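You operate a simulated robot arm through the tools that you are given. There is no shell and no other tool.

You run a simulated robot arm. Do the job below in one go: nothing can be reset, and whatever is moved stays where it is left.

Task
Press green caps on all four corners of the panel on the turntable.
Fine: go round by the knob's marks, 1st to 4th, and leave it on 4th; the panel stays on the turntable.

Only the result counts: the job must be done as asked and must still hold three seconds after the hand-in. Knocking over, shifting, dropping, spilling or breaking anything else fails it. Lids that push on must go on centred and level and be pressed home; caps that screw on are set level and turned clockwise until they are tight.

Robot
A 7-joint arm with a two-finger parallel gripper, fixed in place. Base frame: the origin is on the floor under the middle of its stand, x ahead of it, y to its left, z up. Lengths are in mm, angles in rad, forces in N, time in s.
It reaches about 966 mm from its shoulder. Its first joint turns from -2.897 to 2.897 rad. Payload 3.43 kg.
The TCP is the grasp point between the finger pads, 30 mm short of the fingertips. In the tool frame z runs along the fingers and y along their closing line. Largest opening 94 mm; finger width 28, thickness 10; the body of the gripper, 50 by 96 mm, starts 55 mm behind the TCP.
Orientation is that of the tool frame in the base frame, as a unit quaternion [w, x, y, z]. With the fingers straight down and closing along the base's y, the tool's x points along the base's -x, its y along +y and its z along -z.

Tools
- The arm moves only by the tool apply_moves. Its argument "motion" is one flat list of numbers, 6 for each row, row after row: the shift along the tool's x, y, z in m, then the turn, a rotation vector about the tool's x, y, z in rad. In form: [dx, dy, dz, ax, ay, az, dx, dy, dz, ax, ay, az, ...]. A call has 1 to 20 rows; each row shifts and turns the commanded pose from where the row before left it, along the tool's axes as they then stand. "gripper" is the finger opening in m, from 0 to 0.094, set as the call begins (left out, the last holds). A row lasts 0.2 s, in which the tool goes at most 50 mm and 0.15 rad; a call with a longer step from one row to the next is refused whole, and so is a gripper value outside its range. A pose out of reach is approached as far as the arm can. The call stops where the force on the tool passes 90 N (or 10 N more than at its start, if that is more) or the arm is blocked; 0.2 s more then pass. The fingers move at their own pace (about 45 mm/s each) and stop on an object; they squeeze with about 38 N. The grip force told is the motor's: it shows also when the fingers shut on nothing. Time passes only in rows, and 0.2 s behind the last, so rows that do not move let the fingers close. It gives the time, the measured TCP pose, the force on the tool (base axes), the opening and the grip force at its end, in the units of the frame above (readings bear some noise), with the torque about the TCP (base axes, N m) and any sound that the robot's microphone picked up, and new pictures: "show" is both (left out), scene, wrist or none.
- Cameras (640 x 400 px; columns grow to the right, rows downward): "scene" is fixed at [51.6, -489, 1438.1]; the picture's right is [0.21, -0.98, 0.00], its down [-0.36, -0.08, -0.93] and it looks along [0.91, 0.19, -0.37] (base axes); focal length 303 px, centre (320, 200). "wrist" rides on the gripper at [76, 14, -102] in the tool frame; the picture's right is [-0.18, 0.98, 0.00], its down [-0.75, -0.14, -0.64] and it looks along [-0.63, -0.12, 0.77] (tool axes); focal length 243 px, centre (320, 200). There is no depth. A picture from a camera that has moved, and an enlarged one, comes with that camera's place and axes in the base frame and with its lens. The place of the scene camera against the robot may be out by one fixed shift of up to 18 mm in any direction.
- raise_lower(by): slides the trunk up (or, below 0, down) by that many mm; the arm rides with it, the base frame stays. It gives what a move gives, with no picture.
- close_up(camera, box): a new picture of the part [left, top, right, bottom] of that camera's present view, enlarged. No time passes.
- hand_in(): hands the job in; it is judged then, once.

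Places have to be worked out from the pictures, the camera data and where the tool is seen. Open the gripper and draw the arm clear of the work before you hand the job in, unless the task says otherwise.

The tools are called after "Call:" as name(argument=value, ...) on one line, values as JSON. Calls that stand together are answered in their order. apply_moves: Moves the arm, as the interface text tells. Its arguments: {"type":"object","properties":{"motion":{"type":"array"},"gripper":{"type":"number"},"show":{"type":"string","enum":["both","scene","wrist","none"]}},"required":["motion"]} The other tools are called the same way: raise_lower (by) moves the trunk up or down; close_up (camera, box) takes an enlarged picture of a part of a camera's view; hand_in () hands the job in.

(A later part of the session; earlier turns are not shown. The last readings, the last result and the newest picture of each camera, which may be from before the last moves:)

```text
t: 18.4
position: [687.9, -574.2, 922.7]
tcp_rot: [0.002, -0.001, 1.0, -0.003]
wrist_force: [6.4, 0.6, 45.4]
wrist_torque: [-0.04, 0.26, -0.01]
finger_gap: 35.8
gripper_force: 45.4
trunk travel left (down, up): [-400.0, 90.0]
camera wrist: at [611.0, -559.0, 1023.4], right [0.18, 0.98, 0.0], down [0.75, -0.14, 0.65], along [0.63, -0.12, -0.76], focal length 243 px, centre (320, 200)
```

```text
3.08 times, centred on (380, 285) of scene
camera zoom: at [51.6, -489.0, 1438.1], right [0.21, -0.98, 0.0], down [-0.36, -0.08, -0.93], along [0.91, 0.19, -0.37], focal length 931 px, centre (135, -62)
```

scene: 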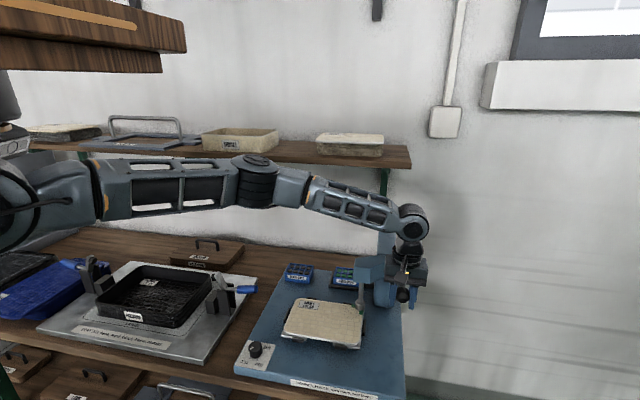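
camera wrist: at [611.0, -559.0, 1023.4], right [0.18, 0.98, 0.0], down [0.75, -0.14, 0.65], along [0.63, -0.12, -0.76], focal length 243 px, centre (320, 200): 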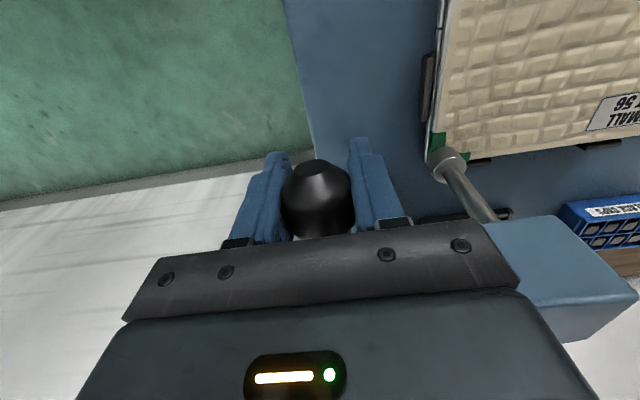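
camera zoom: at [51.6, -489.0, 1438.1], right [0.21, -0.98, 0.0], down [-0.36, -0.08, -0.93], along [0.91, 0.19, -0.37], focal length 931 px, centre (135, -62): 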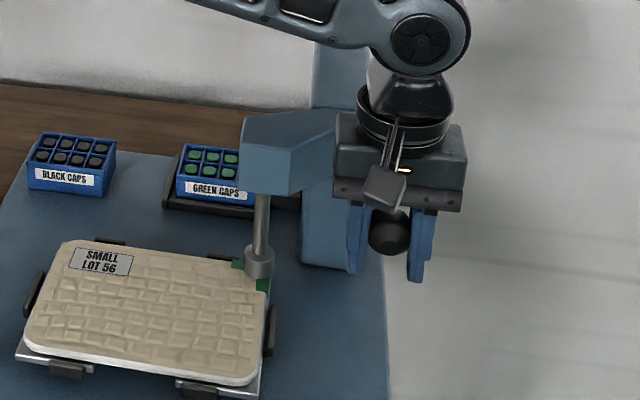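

It moved a further ~6 mm under a steady ~45 N pressing force, so the stroke isn't at its stop yet. I'll keep pressing in small steps.

Call:
apply_moves(motion=[-0.001, 0, 0.004, 0, 0, 0, -0.001, 0, 0.004, 0, 0, 0, 0, 0, 0, 0, 0, 0], show="both")

Call:
close_up(camera="wrist", box=[390, 100, 530, 220])

Call:
close_up(camera="scene", box=[330, 220, 430, 350])

```text
t: 19.2
position: [688.9, -574.7, 913.2]
tcp_rot: [0.001, 0.001, 1.0, -0.002]
wrist_force: [-5.6, 9.5, 49.9]
wrist_torque: [-0.15, 0.13, -0.02]
finger_gap: 35.6
gripper_force: 45.3
trunk travel left (down, up): [-400.0, 90.0]
camera wrist: at [611.3, -558.9, 1015.4], right [0.19, 0.98, 0.0], down [0.75, -0.14, 0.64], along [0.63, -0.12, -0.76], focal length 243 px, centre (320, 200)
```

scene: 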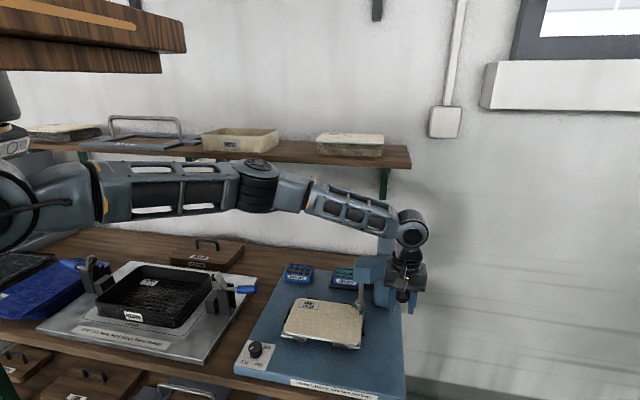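
wrist: 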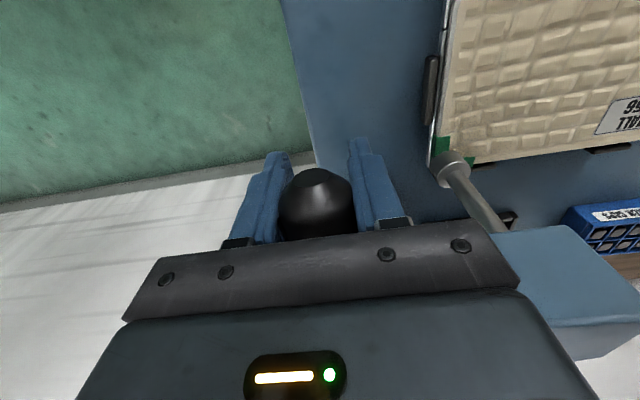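

```text
3.33 times, centred on (460, 160) of wrist
camera zoom: at [611.3, -558.9, 1015.4], right [0.19, 0.98, 0.0], down [0.75, -0.14, 0.64], along [0.63, -0.12, -0.76], focal length 809 px, centre (-147, 333)
```

zoom: 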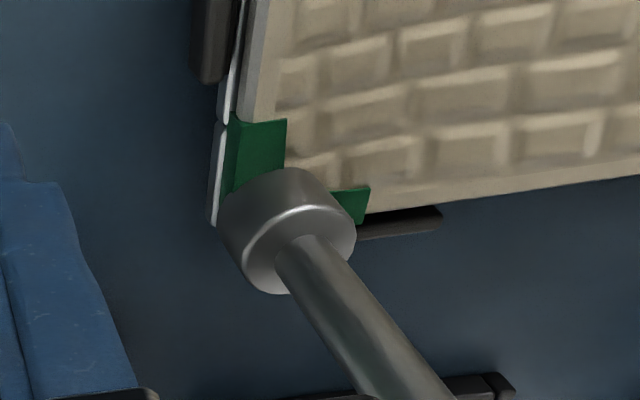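

```text
3.08 times, centred on (380, 285) of scene
camera zoom: at [51.6, -489.0, 1438.1], right [0.21, -0.98, 0.0], down [-0.36, -0.08, -0.93], along [0.91, 0.19, -0.37], focal length 931 px, centre (135, -62)
```

zoom: 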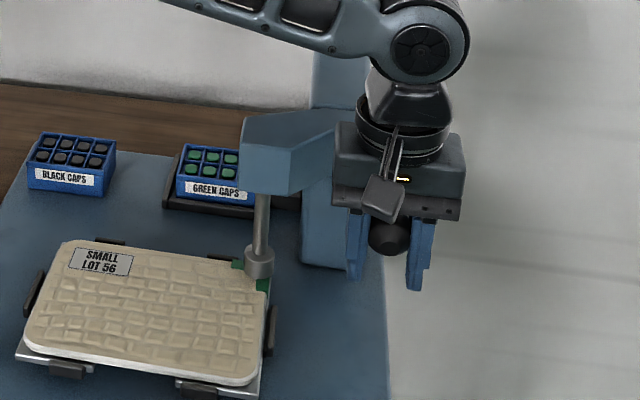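

The ball is slipping up between the fingers (friction limit ~45 N), so I can't tell yet whether the lever is at its stop. I'll keep lowering until the palm bears on the ball, which gives a firmer push.

Call:
apply_moves(motion=[0, 0, 0.005, 0, 0, 0, 0, 0, 0.005, 0, 0, 0, 0, 0, 0.005, 0, 0, 0, 0, 0, 0, 0, 0, 0], show="both")

Call:
close_up(camera="scene", box=[330, 220, 430, 350])

```text
t: 20.2
position: [687.7, -573.3, 897.9]
tcp_rot: [0.001, 0.0, 1.0, -0.002]
wrist_force: [-11.4, 7.1, 47.3]
wrist_torque: [-0.22, -0.04, 0.0]
finger_gap: 35.4
gripper_force: 45.4
trunk travel left (down, up): [-400.0, 90.0]
camera wrist: at [611.3, -559.0, 999.6], right [0.18, 0.98, 0.0], down [0.75, -0.14, 0.64], along [0.63, -0.12, -0.77], focal length 243 px, centre (320, 200)
```

scene: 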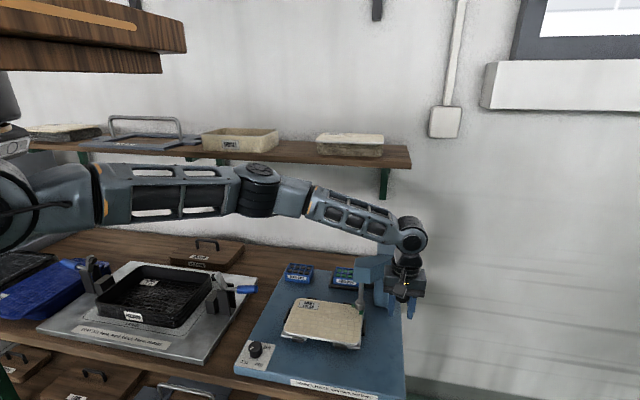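
wrist: 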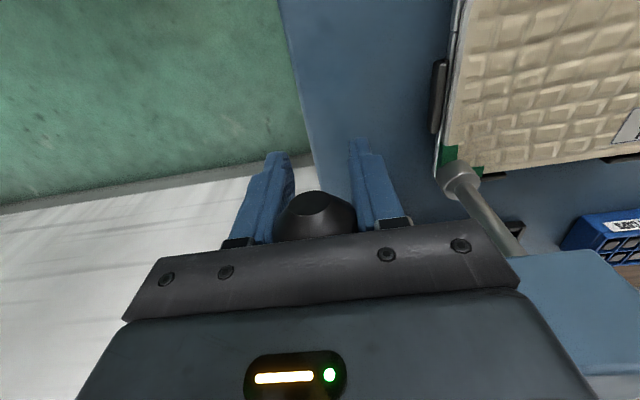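

```text
3.08 times, centred on (380, 285) of scene
camera zoom: at [51.6, -489.0, 1438.1], right [0.21, -0.98, 0.0], down [-0.36, -0.08, -0.93], along [0.91, 0.19, -0.37], focal length 931 px, centre (135, -62)
```

zoom: 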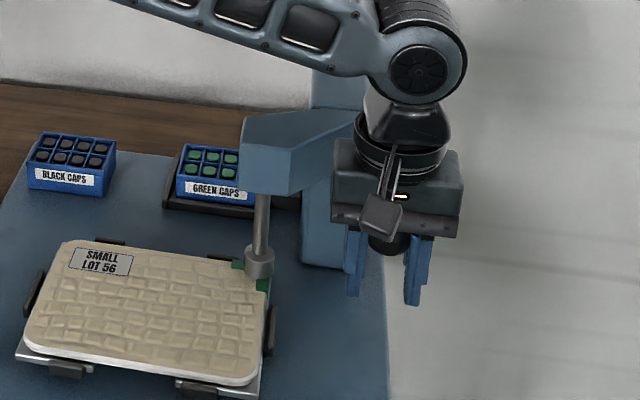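

The ball is sliding up toward the palm while the lever hardly moves. I'll continue gently until the palm touches and the force rises.

Call:
apply_moves(motion=[0, 0, 0.004, 0, 0, 0, 0, 0, 0.004, 0, 0, 0, 0, 0, 0.003, 0, 0, 0, 0, 0, 0.002, 0, 0, 0, 0, 0, 0.002, 0, 0, 0, 0, 0, 0, 0, 0, 0], show="both")

Call:
close_up(camera="scene", box=[330, 220, 430, 350])

```text
t: 20.9
position: [687.4, -574.4, 896.8]
tcp_rot: [0.001, 0.0, 1.0, -0.002]
wrist_force: [-28.3, 43.3, 53.1]
wrist_torque: [-0.69, -1.06, -0.16]
finger_gap: 35.5
gripper_force: 45.4
trunk travel left (down, up): [-400.0, 90.0]
stopped in row 3: the force on the tool passed its limit at 93 N (the readings are from after the stop); the commanded pose is now the measured one
camera wrist: at [611.4, -559.1, 998.4], right [0.19, 0.98, 0.0], down [0.75, -0.14, 0.64], along [0.63, -0.12, -0.77], focal length 243 px, centre (320, 200)
```

scene: 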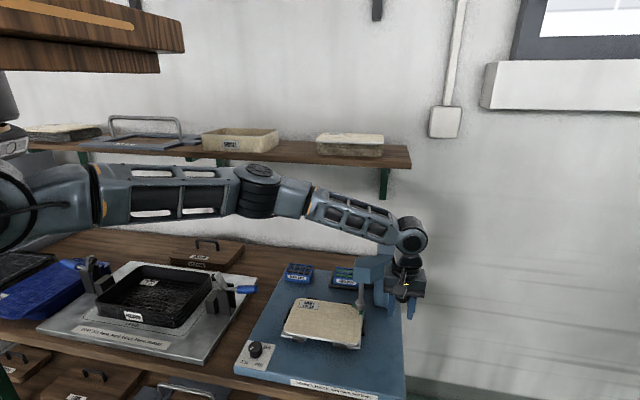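
wrist: 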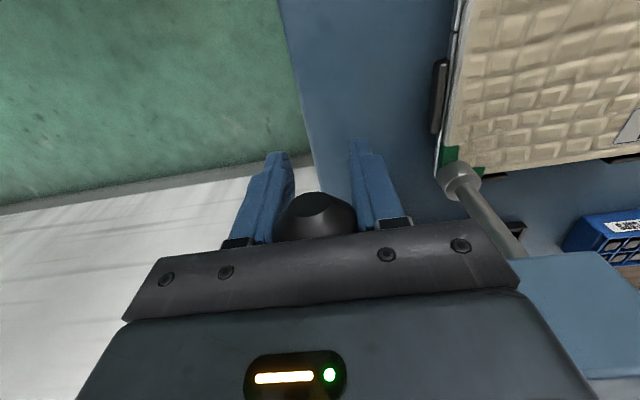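

```text
3.08 times, centred on (380, 285) of scene
camera zoom: at [51.6, -489.0, 1438.1], right [0.21, -0.98, 0.0], down [-0.36, -0.08, -0.93], along [0.91, 0.19, -0.37], focal length 931 px, centre (135, -62)
```

zoom: 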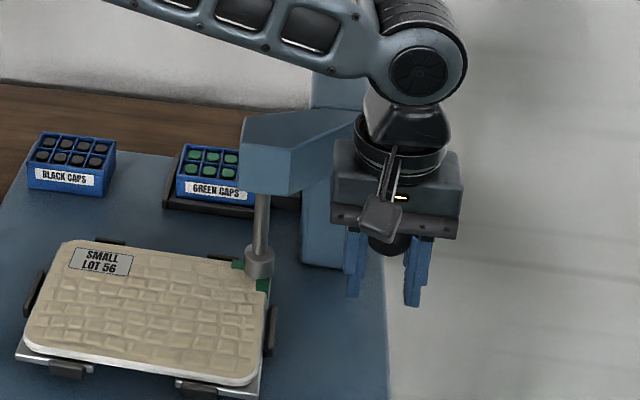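

The force hit 93 N with the ball not moving any more, so the lever is at its hard stop and the first cap is pressed home. Fitting the arc gives pivot ≈(833, 951) and R≈147. Now I bring the lever back up along this arc, starting with three steps.

Call:
apply_moves(motion=[0.0022, 0, -0.0163, 0, 0, 0, 0.0003, 0, -0.0163, 0, 0, 0, -0.0015, 0, -0.0163, 0, 0, 0, 0, 0, 0, 0, 0, 0], show="both")

Call:
close_up(camera="scene", box=[330, 200, 430, 330])

```text
t: 21.9
position: [690.2, -574.7, 941.2]
tcp_rot: [0.001, 0.0, 1.0, -0.001]
wrist_force: [-13.6, 33.2, -3.9]
wrist_torque: [-1.19, 0.82, -0.08]
finger_gap: 35.5
gripper_force: 45.0
trunk travel left (down, up): [-400.0, 90.0]
camera wrist: at [613.2, -559.2, 1042.5], right [0.18, 0.98, 0.0], down [0.75, -0.14, 0.64], along [0.63, -0.12, -0.77], focal length 243 px, centre (320, 200)
```

scene: 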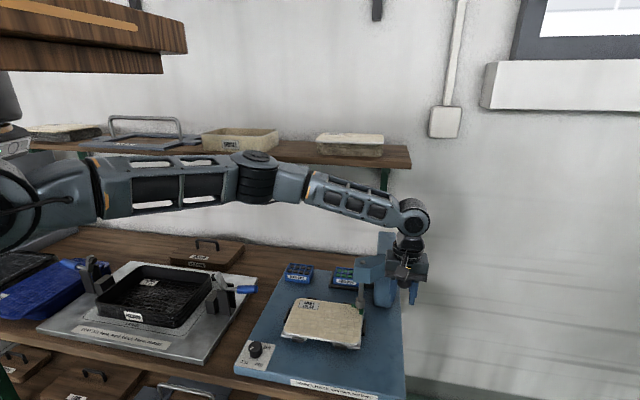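
wrist: 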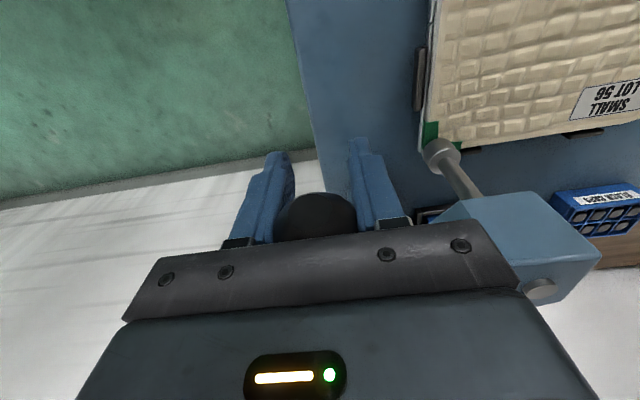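

```text
3.08 times, centred on (380, 265) of scene
camera zoom: at [51.6, -489.0, 1438.1], right [0.21, -0.98, 0.0], down [-0.36, -0.08, -0.93], along [0.91, 0.19, -0.37], focal length 931 px, centre (135, 0)
```

zoom: 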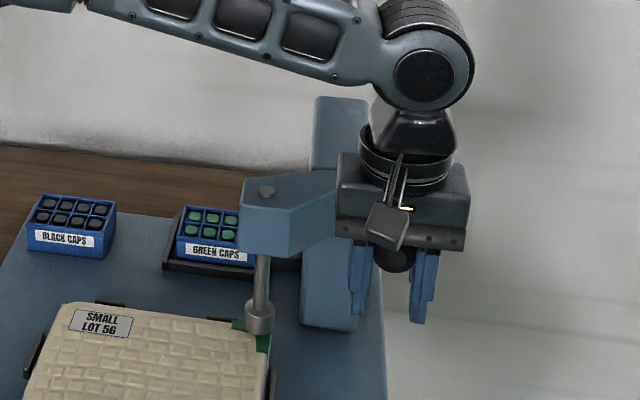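

The lever follows up. There's a sideways pull of +33 N, so I'll ease +1 mm in y and continue up the arc.

Call:
apply_moves(motion=[-0.0033, 0.001, -0.016, 0, 0, 0, -0.005, 0, -0.0155, 0, 0, 0, -0.0067, 0, -0.0148, 0, 0, 0, -0.0083, 0, -0.0141, 0, 0, 0, 0, 0, 0, 0, 0, 0], show="scene")

Call:
close_up(camera="scene", box=[330, 180, 430, 310])

```text
t: 23.1
position: [713.9, -574.3, 1000.9]
tcp_rot: [0.002, -0.001, 1.0, -0.004]
wrist_force: [7.6, 9.0, -9.3]
wrist_torque: [-0.5, 0.89, 0.15]
finger_gap: 35.3
gripper_force: 45.2
trunk travel left (down, up): [-400.0, 90.0]
```

scene: 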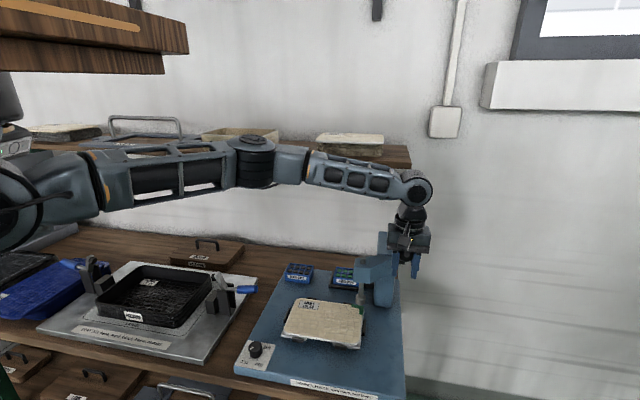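

```text
3.08 times, centred on (380, 245) of scene
camera zoom: at [51.6, -489.0, 1438.1], right [0.21, -0.98, 0.0], down [-0.36, -0.08, -0.93], along [0.91, 0.19, -0.37], focal length 931 px, centre (135, 62)
```

zoom: 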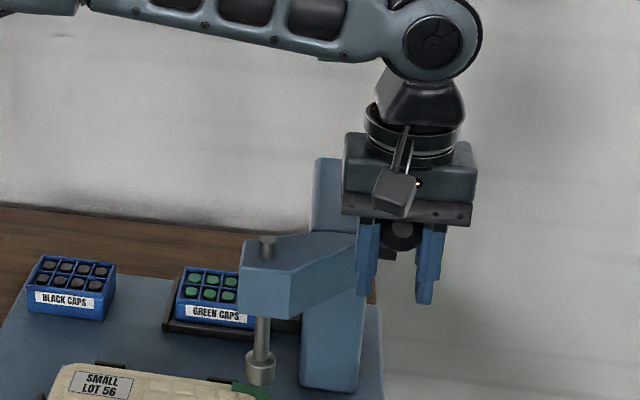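

The ram is rising and the green cap stays on the corner. I'll take the lever to its top position.

Call:
apply_moves(motion=[-0.0099, 0, -0.013, 0, 0, 0, -0.0113, 0, -0.0119, 0, 0, 0, -0.0105, 0, -0.0115, 0, 0, 0, 0, 0, 0, 0, 0, 0], show="scene")

Call:
close_up(camera="scene", box=[330, 180, 430, 310])

```text
t: 24.1
position: [743.8, -575.0, 1037.2]
tcp_rot: [0.001, 0.001, 1.0, -0.002]
wrist_force: [0.5, 12.6, -12.5]
wrist_torque: [-0.42, 1.01, -0.14]
finger_gap: 35.3
gripper_force: 44.5
trunk travel left (down, up): [-400.0, 90.0]
```

scene: 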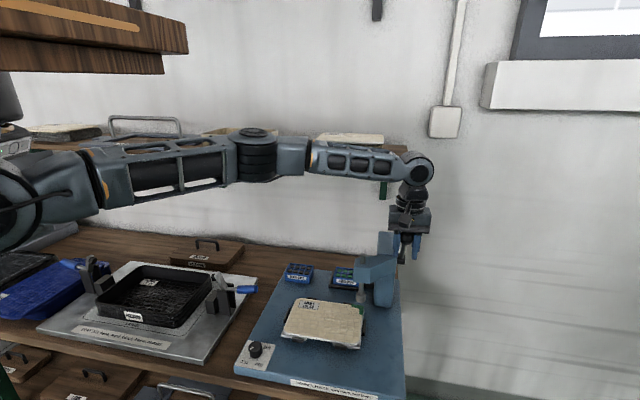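

```text
3.08 times, centred on (380, 245) of scene
camera zoom: at [51.6, -489.0, 1438.1], right [0.21, -0.98, 0.0], down [-0.36, -0.08, -0.93], along [0.91, 0.19, -0.37], focal length 931 px, centre (135, 62)
```

zoom: 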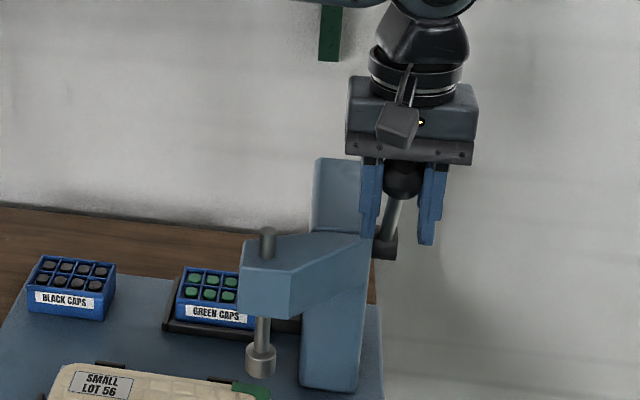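

The lever is near its top position; I'll nudge it the last few mm to the upper stop and read the force.

Call:
apply_moves(motion=[-0.004, 0, -0.004, 0, 0, 0, -0.004, 0, -0.003, 0, 0, 0, 0, 0, 0, 0, 0, 0], show="scene")

Call:
close_up(camera="scene", box=[330, 180, 430, 310])

```text
t: 24.9
position: [748.3, -575.0, 1040.6]
tcp_rot: [-0.002, 0.002, 1.0, 0.0]
wrist_force: [-32.6, 27.3, -35.6]
wrist_torque: [-1.04, -0.86, 0.02]
finger_gap: 35.0
gripper_force: 44.9
trunk travel left (down, up): [-400.0, 90.0]
```

scene: 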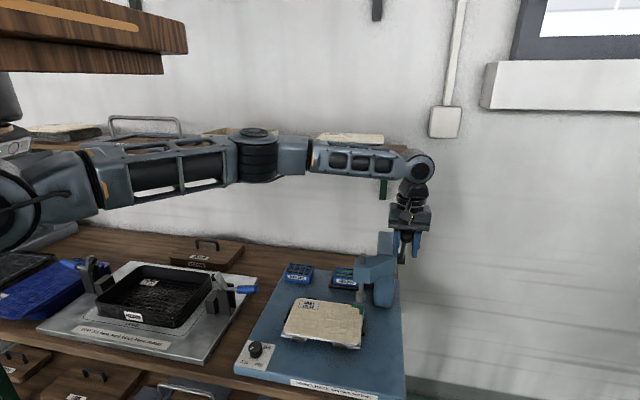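

```text
3.08 times, centred on (380, 245) of scene
camera zoom: at [51.6, -489.0, 1438.1], right [0.21, -0.98, 0.0], down [-0.36, -0.08, -0.93], along [0.91, 0.19, -0.37], focal length 931 px, centre (135, 62)
```

zoom: 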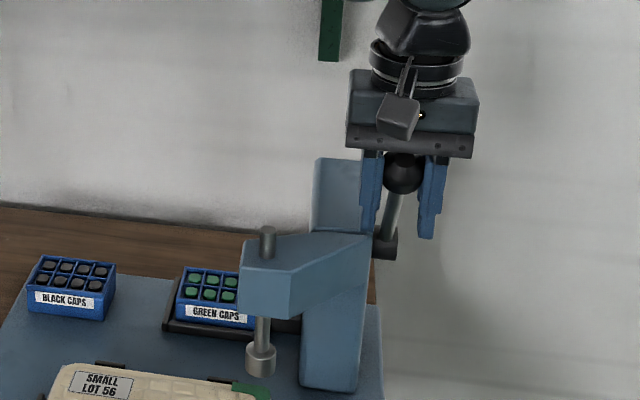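

The lever is at its upper stop. I'll release the ball and lift clear.

Call:
apply_moves(motion=[0.002, 0, 0, 0, 0, 0, 0, 0, 0, 0, 0, 0, 0, 0, 0, 0, 0, 0, 0, 0, -0.035, 0, 0, 0, 0, 0, -0.035, 0, 0, 0, 0, 0, -0.035, 0, 0, 0, 0, 0, -0.03, 0, 0, 0, 0, 0, 0, 0, 0, 0], gripper=0.07, show="both")

Call:
close_up(camera="wrist", box=[240, 0, 560, 200])

Call:
close_up(camera="scene", box=[230, 220, 430, 370])

```text
t: 26.7
position: [748.7, -572.8, 1178.6]
tcp_rot: [0.0, 0.0, 1.0, -0.003]
wrist_force: [-0.1, -0.7, -1.2]
wrist_torque: [-0.04, 0.02, -0.01]
finger_gap: 69.9
gripper_force: 0.1
trunk travel left (down, up): [-400.0, 90.0]
camera wrist: at [672.0, -558.1, 1281.2], right [0.18, 0.98, 0.0], down [0.75, -0.14, 0.64], along [0.63, -0.12, -0.76], focal length 243 px, centre (320, 200)
```

scene: 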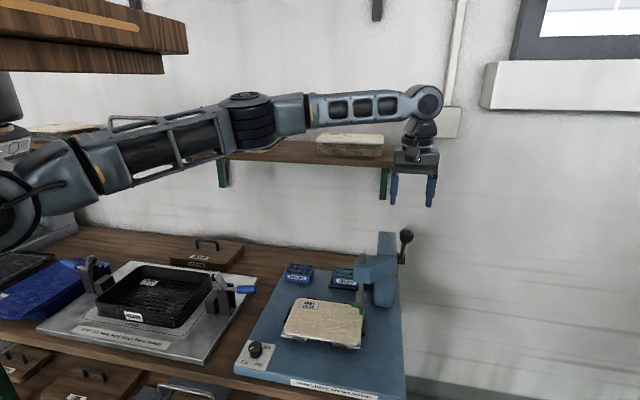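
wrist: 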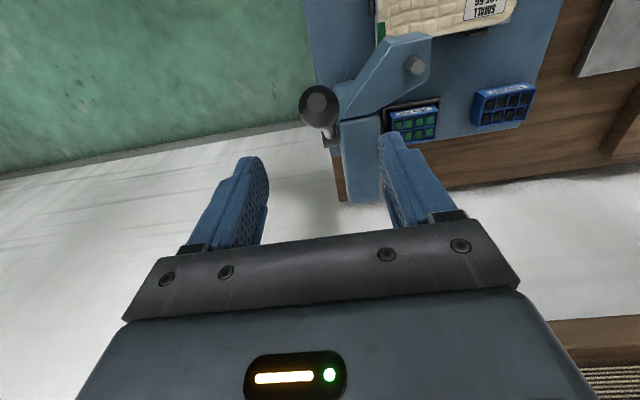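

```text
2.00 times, centred on (400, 100) of wrist
camera zoom: at [672.0, -558.1, 1281.2], right [0.18, 0.98, 0.0], down [0.75, -0.14, 0.64], along [0.63, -0.12, -0.76], focal length 485 px, centre (160, 400)
```

zoom: 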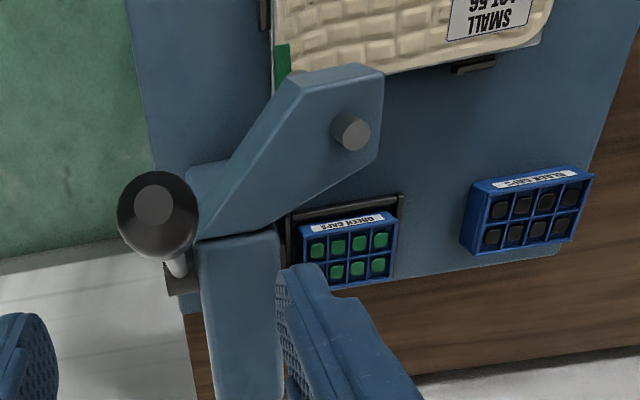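

```text
2.67 times, centred on (330, 295) of scene
camera zoom: at [51.6, -489.0, 1438.1], right [0.21, -0.98, 0.0], down [-0.36, -0.08, -0.93], along [0.91, 0.19, -0.37], focal length 807 px, centre (293, -53)
```

zoom: 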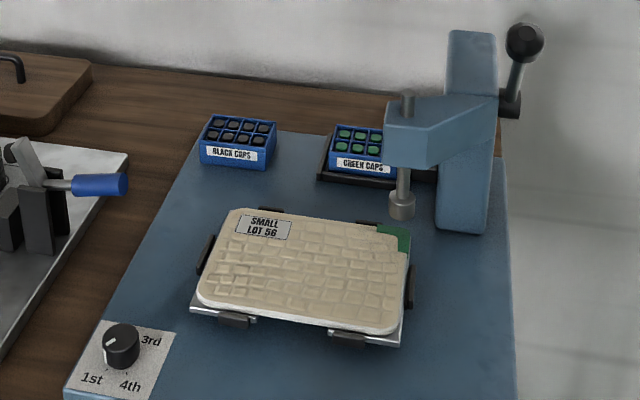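

Corner 1 has its green cap and the lever is back up. Now I go above the knob (565, -227), yawing the hand 55° counter-clockwise so there's room for the 110° clockwise turn.

Call:
apply_moves(motion=[0.0204, 0.0384, 0, 0, 0, 0, 0.0204, 0.0384, 0, 0, 0, 0, 0.0204, 0.0384, 0, 0, 0, 0, 0.0204, 0.0384, 0, 0, 0, 0, 0.0204, 0.0384, 0, 0, 0, 0, 0.0204, 0.0384, 0, 0, 0, 0, 0.0204, 0.0384, 0, 0, 0, 0, 0.0204, 0.0384, 0, 0, 0, 0, 0.0204, 0.0384, 0, 0, 0, 0, 0, 0, 0.035, 0, 0, -0.137, 0, 0, 0.035, 0, 0, -0.137, 0, 0, 0.035, 0, 0, -0.137, 0, 0, 0.035, 0, 0, -0.137, 0, 0, 0.035, 0, 0, -0.137, 0, 0, 0.035, 0, 0, -0.137, 0, 0, 0.035, 0, 0, -0.137, 0, 0, 0, 0, 0, 0], gripper=0.07, show="both")

Call:
close_up(camera="wrist", box=[220, 40, 420, 220])

```text
t: 30.3
position: [567.5, -230.7, 931.6]
tcp_rot: [0.0, -0.462, 0.887, -0.004]
wrist_force: [-0.4, 0.7, 0.8]
wrist_torque: [0.0, -0.01, 0.0]
finger_gap: 70.0
gripper_force: 0.1
trunk travel left (down, up): [-400.0, 90.0]
camera wrist: at [511.6, -283.3, 1034.6], right [-0.7, 0.71, -0.01], down [0.55, 0.54, 0.64], along [0.46, 0.45, -0.77], focal length 243 px, centre (320, 200)
```

scene: 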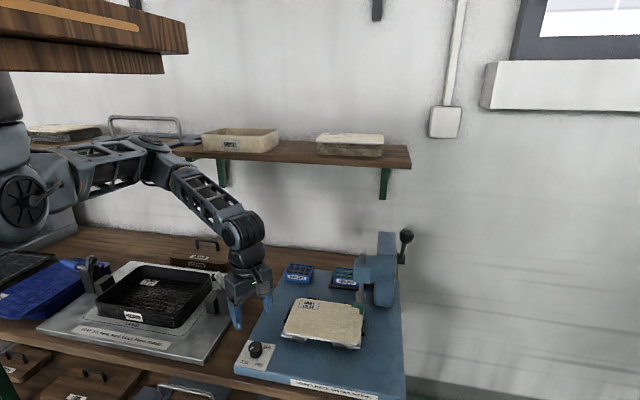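
wrist: 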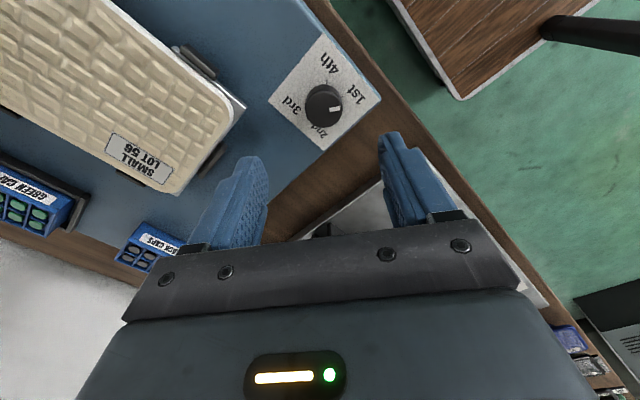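

```text
2.22 times, centred on (320, 130) of wrist
camera zoom: at [511.6, -283.3, 1034.6], right [-0.7, 0.71, -0.01], down [0.55, 0.54, 0.64], along [0.46, 0.45, -0.77], focal length 539 px, centre (320, 356)
```

zoom: 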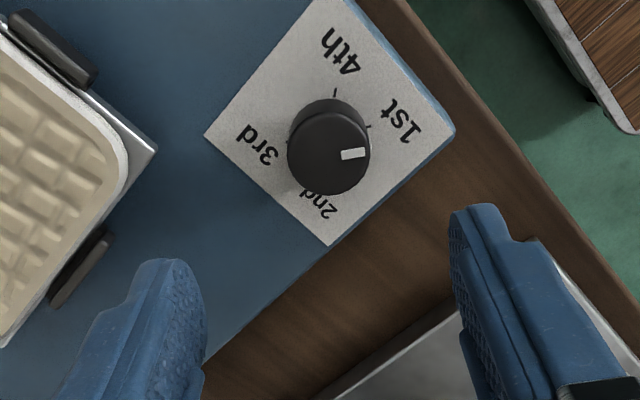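

The pointer is on 1st. The knob is within ~3 mm of the tool axis; I'll correct that and descend to straddle the knob.

Call:
apply_moves(motion=[-0.0008, 0.0026, 0.04, 0, 0, 0, 0, 0, 0.035, 0, 0, 0, 0, 0, 0.02, 0, 0, 0, 0, 0, 0, 0, 0, 0], show="both")

Call:
close_up(camera="wrist", box=[220, 100, 420, 250])

Call:
close_up(camera="scene", box=[200, 280, 320, 370])

```text
t: 31.3
position: [564.9, -228.4, 836.8]
tcp_rot: [0.0, -0.461, 0.887, -0.002]
wrist_force: [-0.1, 0.8, 0.4]
wrist_torque: [0.0, 0.0, -0.02]
finger_gap: 70.0
gripper_force: 0.0
trunk travel left (down, up): [-400.0, 90.0]
camera wrist: at [509.0, -281.0, 939.5], right [-0.7, 0.72, -0.01], down [0.55, 0.54, 0.64], along [0.46, 0.44, -0.77], focal length 243 px, centre (320, 200)
```

scene: 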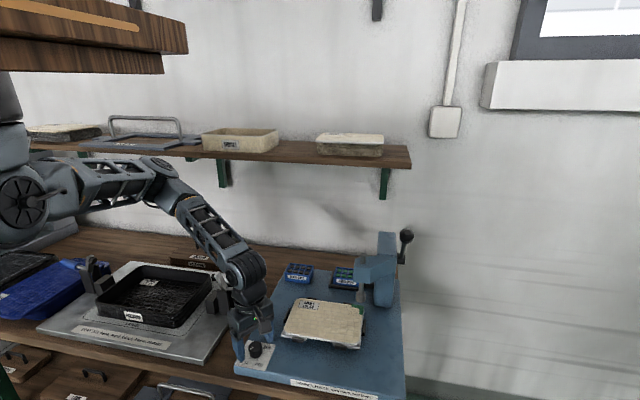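
wrist: 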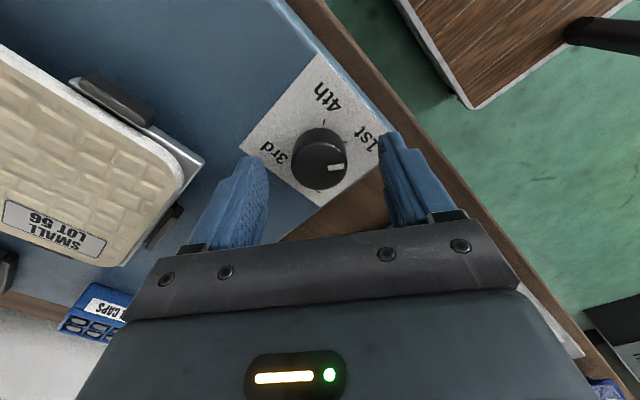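

```text
2.67 times, centred on (320, 175) of wrist
camera zoom: at [509.0, -281.0, 939.5], right [-0.7, 0.72, -0.01], down [0.55, 0.54, 0.64], along [0.46, 0.44, -0.77], focal length 647 px, centre (320, 267)
```

zoom: 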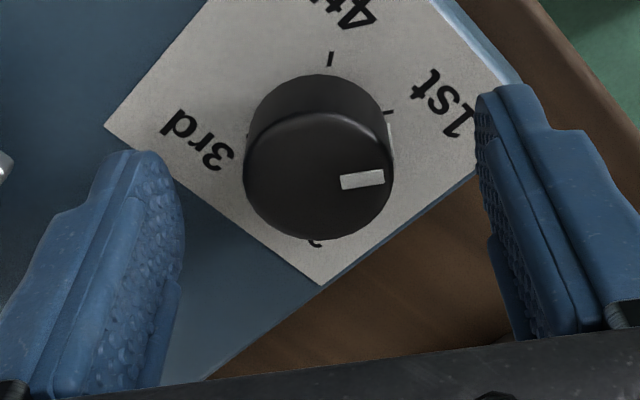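

```text
4.44 times, centred on (260, 325) of scene
camera zoom: at [51.6, -489.0, 1438.1], right [0.21, -0.98, 0.0], down [-0.36, -0.08, -0.93], along [0.91, 0.19, -0.37], focal length 1345 px, centre (587, -356)
```

zoom: 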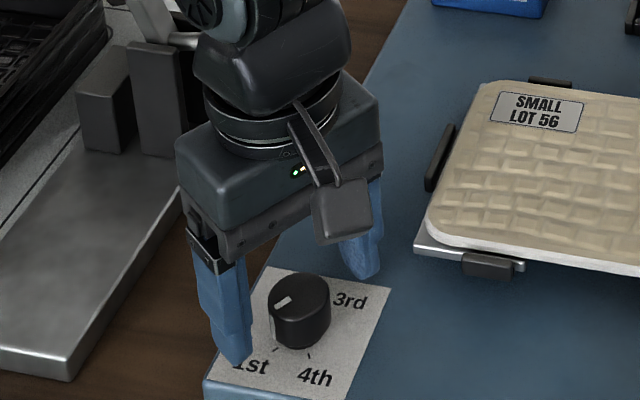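

The knob is centred between the fingers (within ~1 mm). I'll go down 7 mm more and close on it.

Call:
apply_moves(motion=[0.001, 0, 0.007, 0, 0, 0, 0, 0, 0, 0, 0, 0], show="none")

Call:
apply_moves(motion=[0, 0, 0, 0, 0, 0, 0, 0, 0, 0, 0, 0, 0, 0, 0, 0, 0, 0, 0, 0, 0, 0, 0, 0], gripper=0.0, show="wrist")

Call:
close_up(camera="wrist", box=[220, 100, 420, 250])

```text
t: 31.9
position: [565.3, -228.6, 830.4]
tcp_rot: [0.001, -0.461, 0.888, -0.003]
wrist_force: [-0.3, 0.4, -1.0]
wrist_torque: [0.01, 0.02, -0.03]
finger_gap: 70.1
gripper_force: 0.0
trunk travel left (down, up): [-400.0, 90.0]
```

```text
t: 32.9
position: [565.5, -229.4, 831.1]
tcp_rot: [-0.001, -0.461, 0.887, -0.002]
wrist_force: [1.6, -0.9, -1.1]
wrist_torque: [-0.05, -0.03, -0.02]
finger_gap: 33.4
gripper_force: 45.0
trunk travel left (down, up): [-400.0, 90.0]
camera wrist: at [508.8, -282.0, 932.8], right [-0.7, 0.72, -0.01], down [0.55, 0.54, 0.64], along [0.46, 0.44, -0.77], focal length 243 px, centre (320, 200)
```

wrist: 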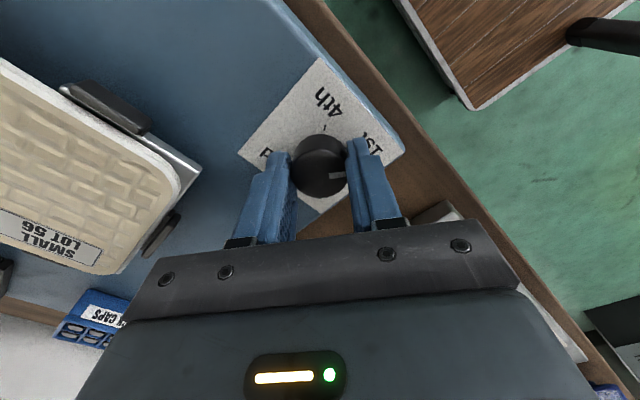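

```text
2.67 times, centred on (320, 175) of wrist
camera zoom: at [508.8, -282.0, 932.8], right [-0.7, 0.72, -0.01], down [0.55, 0.54, 0.64], along [0.46, 0.44, -0.77], focal length 647 px, centre (320, 267)
```

zoom: 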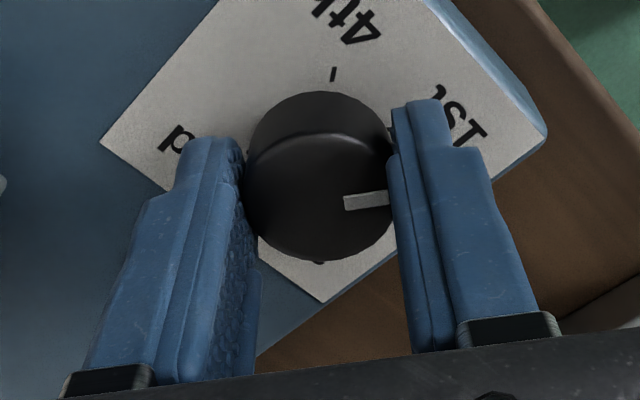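

Gripped (33.4 mm), with the pointer lying along the finger line at ~145°. I'll start turning clockwise with a first ~34° and check what the table does.

Call:
apply_moves(motion=[0, 0, 0, 0, 0, 0.1477, 0, 0, 0, 0, 0, 0.1477, 0, 0, 0, 0, 0, 0.1477, 0, 0, 0, 0, 0, 0.1477, 0, 0, 0, 0, 0, 0], show="both")

Call:
close_up(camera="scene", box=[230, 220, 430, 370])

```text
t: 34.1
position: [566.0, -228.3, 831.0]
tcp_rot: [0.0, -0.182, 0.983, -0.003]
wrist_force: [-1.5, 4.9, 9.1]
wrist_torque: [0.06, 0.34, 0.01]
finger_gap: 33.7
gripper_force: 45.5
trunk travel left (down, up): [-400.0, 90.0]
camera wrist: at [487.6, -241.3, 932.5], right [-0.18, 0.98, 0.0], down [0.75, 0.14, 0.64], along [0.63, 0.11, -0.77], focal length 243 px, centre (320, 200)
```

scene: 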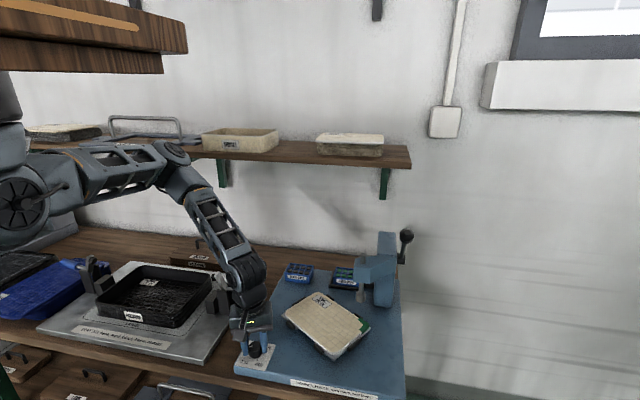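
wrist: 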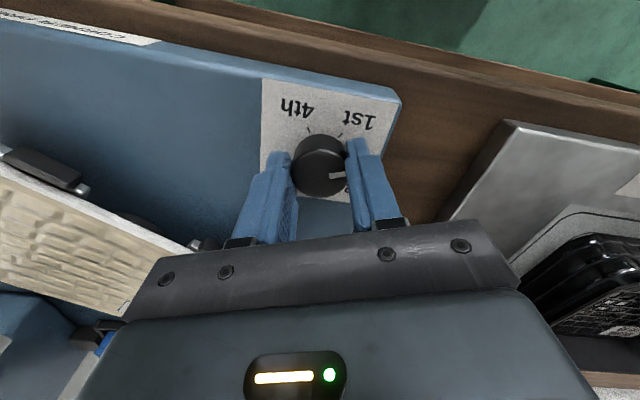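

```text
2.67 times, centred on (330, 295) of scene
camera zoom: at [51.6, -489.0, 1438.1], right [0.21, -0.98, 0.0], down [-0.36, -0.08, -0.93], along [0.91, 0.19, -0.37], focal length 807 px, centre (293, -53)
```

zoom: 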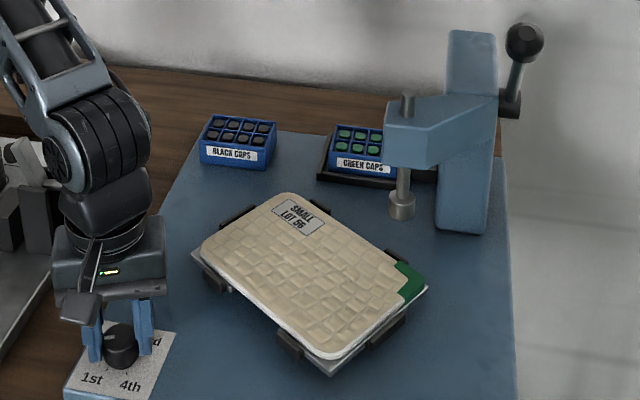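

The table turns together with the knob, clockwise. I'll finish the turn to 110° in total.

Call:
apply_moves(motion=[0, 0, 0, 0, 0, 0.1477, 0, 0, 0, 0, 0, 0.1477, 0, 0, 0, 0, 0, 0.1477, 0, 0, 0, 0, 0, 0.1477, 0, 0, 0, 0, 0, 0.1477, 0, 0, 0, 0, 0, 0.1477, 0, 0, 0, 0, 0, 0.1477, 0, 0, 0, 0, 0, 0.1477, 0, 0, 0, 0, 0, 0.1477, 0, 0, 0, 0, 0, 0], show="both")

Call:
close_up(camera="scene", box=[230, 220, 430, 370])

Call:
close_up(camera="wrist", box=[220, 80, 420, 250])

```text
t: 36.3
position: [564.8, -228.4, 830.0]
tcp_rot: [0.001, 0.463, 0.887, 0.0]
wrist_force: [-0.2, 27.2, 6.8]
wrist_torque: [0.94, 0.04, 0.01]
finger_gap: 33.4
gripper_force: 45.1
trunk travel left (down, up): [-400.0, 90.0]
camera wrist: at [532.3, -155.5, 932.2], right [0.91, 0.41, 0.0], down [0.31, -0.7, 0.65], along [0.27, -0.59, -0.76], focal length 243 px, centre (320, 200)
```

scene: 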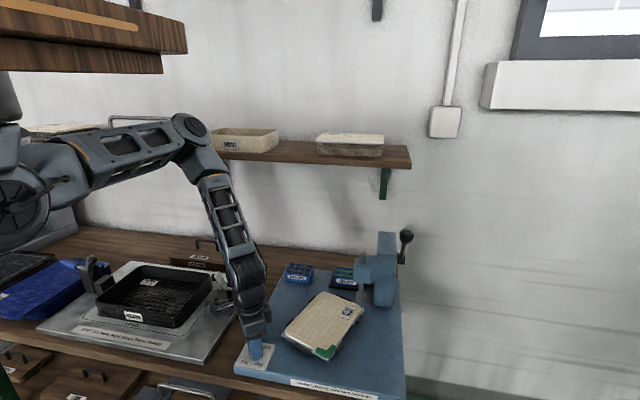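
wrist: 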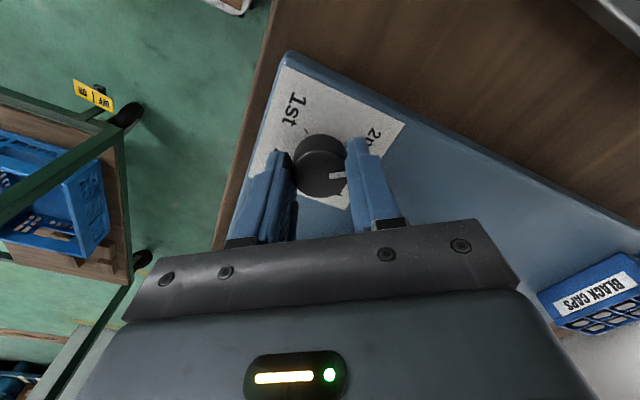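

```text
2.67 times, centred on (330, 295) of scene
camera zoom: at [51.6, -489.0, 1438.1], right [0.21, -0.98, 0.0], down [-0.36, -0.08, -0.93], along [0.91, 0.19, -0.37], focal length 807 px, centre (293, -53)
```

zoom: 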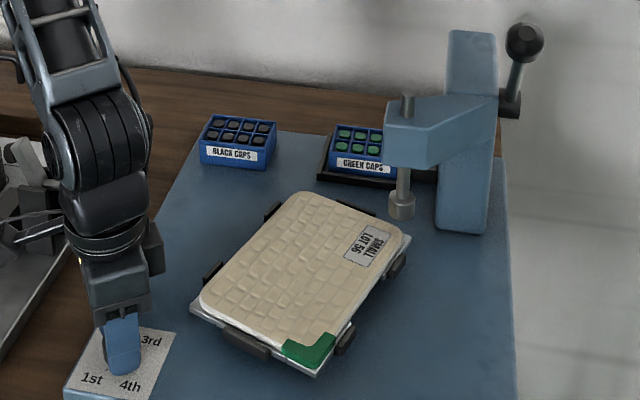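

```text
2.35 times, centred on (320, 165) of wrist
camera zoom: at [532.3, -155.5, 932.2], right [0.91, 0.41, 0.0], down [0.31, -0.7, 0.65], along [0.27, -0.59, -0.76], focal length 571 px, centre (320, 282)
```

zoom: 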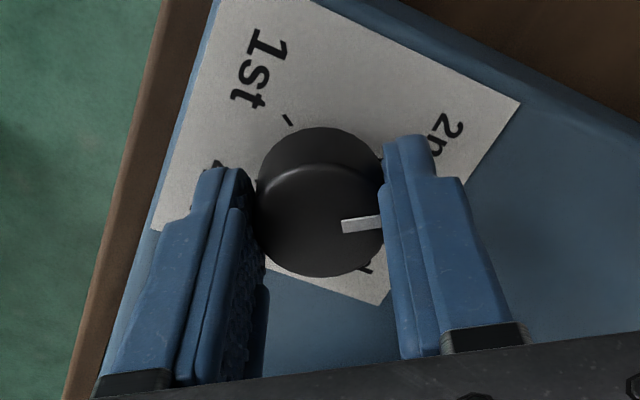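

The table has followed to bring the next corner (the one by the label) toward the ram. I'll release, lift, and check the pointer against the 2nd tick.

Call:
apply_moves(motion=[0, 0, 0, 0, 0, 0, 0, 0, 0, 0, 0, 0, 0, 0, 0, 0, 0, 0, 0, 0, -0.03, 0, 0, 0, 0, 0, -0.04, 0, 0, 0, 0, 0, -0.04, 0, 0, 0, 0, 0, 0, 0, 0, 0], gripper=0.07, show="both")

Call:
close_up(camera="wrist", box=[250, 30, 400, 150])

Call:
close_up(camera="scene", box=[230, 250, 400, 385])

```text
t: 37.9
position: [564.3, -227.2, 940.3]
tcp_rot: [0.002, 0.462, 0.887, -0.002]
wrist_force: [0.1, -0.4, -0.9]
wrist_torque: [0.01, -0.03, -0.03]
finger_gap: 69.9
gripper_force: 0.1
trunk travel left (down, up): [-400.0, 90.0]
camera wrist: at [531.5, -156.1, 1042.3], right [0.91, 0.41, 0.0], down [0.31, -0.7, 0.65], along [0.27, -0.59, -0.76], focal length 243 px, centre (320, 200)
```

scene: 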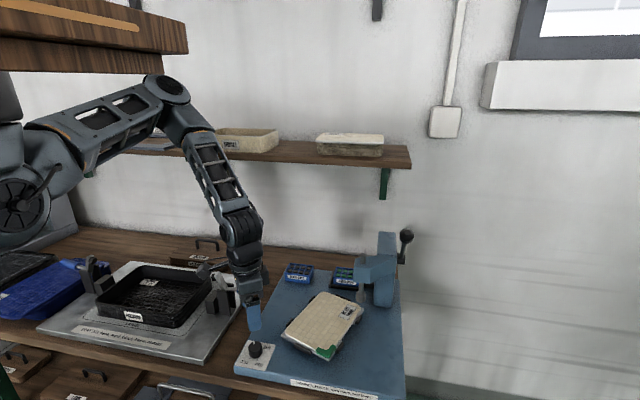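
wrist: 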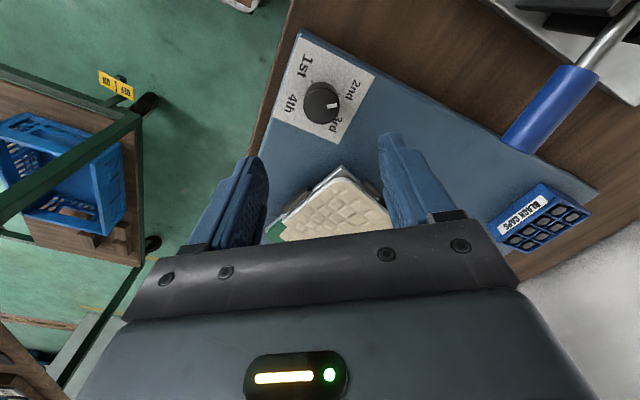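

```text
3.33 times, centred on (325, 90) of wrist
camera zoom: at [531.5, -156.1, 1042.3], right [0.91, 0.41, 0.0], down [0.31, -0.7, 0.65], along [0.27, -0.59, -0.76], focal length 809 px, centre (303, 567)
```

zoom: 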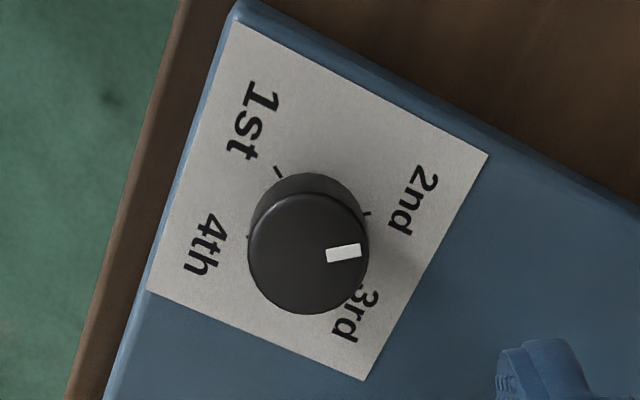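

```text
2.96 times, centred on (315, 318) of scene
camera zoom: at [51.6, -489.0, 1438.1], right [0.21, -0.98, 0.0], down [-0.36, -0.08, -0.93], along [0.91, 0.19, -0.37], focal length 897 px, centre (335, -148)
```

zoom: 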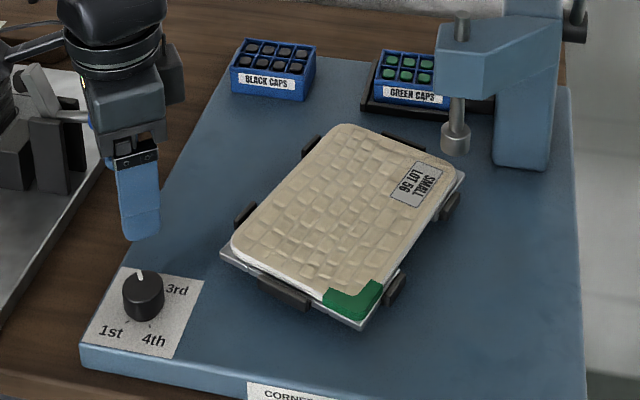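

By estimate the pointer is at ~35° and the 2nd tick at ~35-37°. To check without parallax, I'll put the camera on the line of the 2nd mark.

Call:
apply_moves(motion=[-0.0257, 0.0221, 0, 0, 0, 0, -0.0257, 0.0221, 0, 0, 0, 0, -0.0257, 0.0221, 0, 0, 0, 0, 0, 0, 0, 0, 0, 0], show="wrist")

Call:
close_up(camera="wrist", box=[160, 0, 280, 80])

Call:
close_up(camera="scene", box=[320, 270, 390, 320])

```text
t: 38.9
position: [661.3, -254.4, 939.1]
tcp_rot: [0.003, 0.462, 0.887, -0.002]
wrist_force: [0.1, -0.8, 0.4]
wrist_torque: [0.0, -0.02, 0.01]
finger_gap: 70.2
gripper_force: 0.0
trunk travel left (down, up): [-400.0, 90.0]
camera wrist: at [629.7, -181.8, 1041.6], right [0.91, 0.41, 0.0], down [0.31, -0.7, 0.65], along [0.27, -0.59, -0.76], focal length 243 px, centre (320, 200)
```

wrist: 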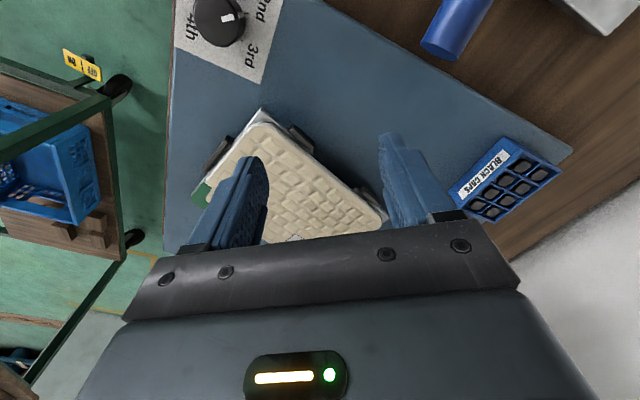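

```text
5.00 times, centred on (220, 40) of wrist
camera zoom: at [629.7, -181.8, 1041.6], right [0.91, 0.41, 0.0], down [0.31, -0.7, 0.65], along [0.27, -0.59, -0.76], focal length 1213 px, centre (820, 1000)
```

zoom: 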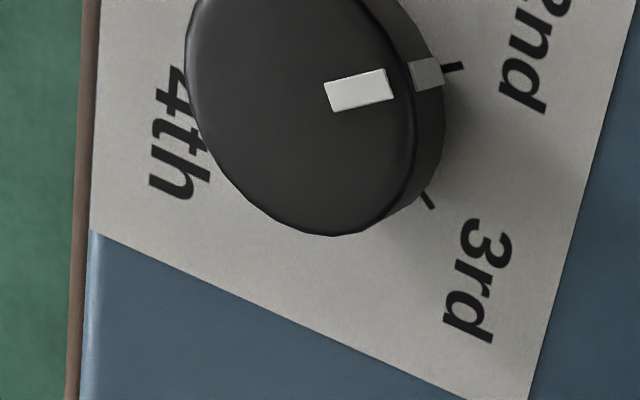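

```text
8.00 times, centred on (355, 295) of scene
camera zoom: at [51.6, -489.0, 1438.1], right [0.21, -0.98, 0.0], down [-0.36, -0.08, -0.93], along [0.91, 0.19, -0.37], focal length 2422 px, centre (40, -560)
```

zoom: 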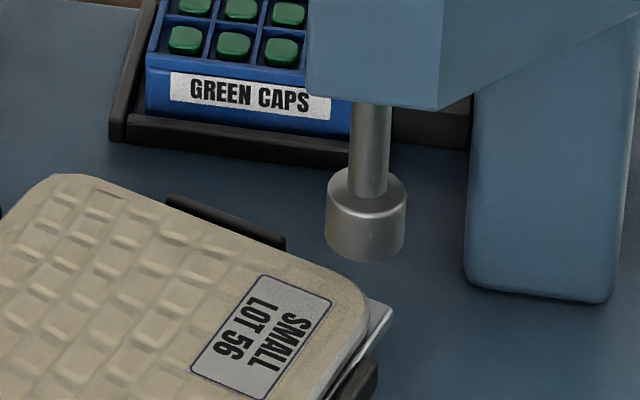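

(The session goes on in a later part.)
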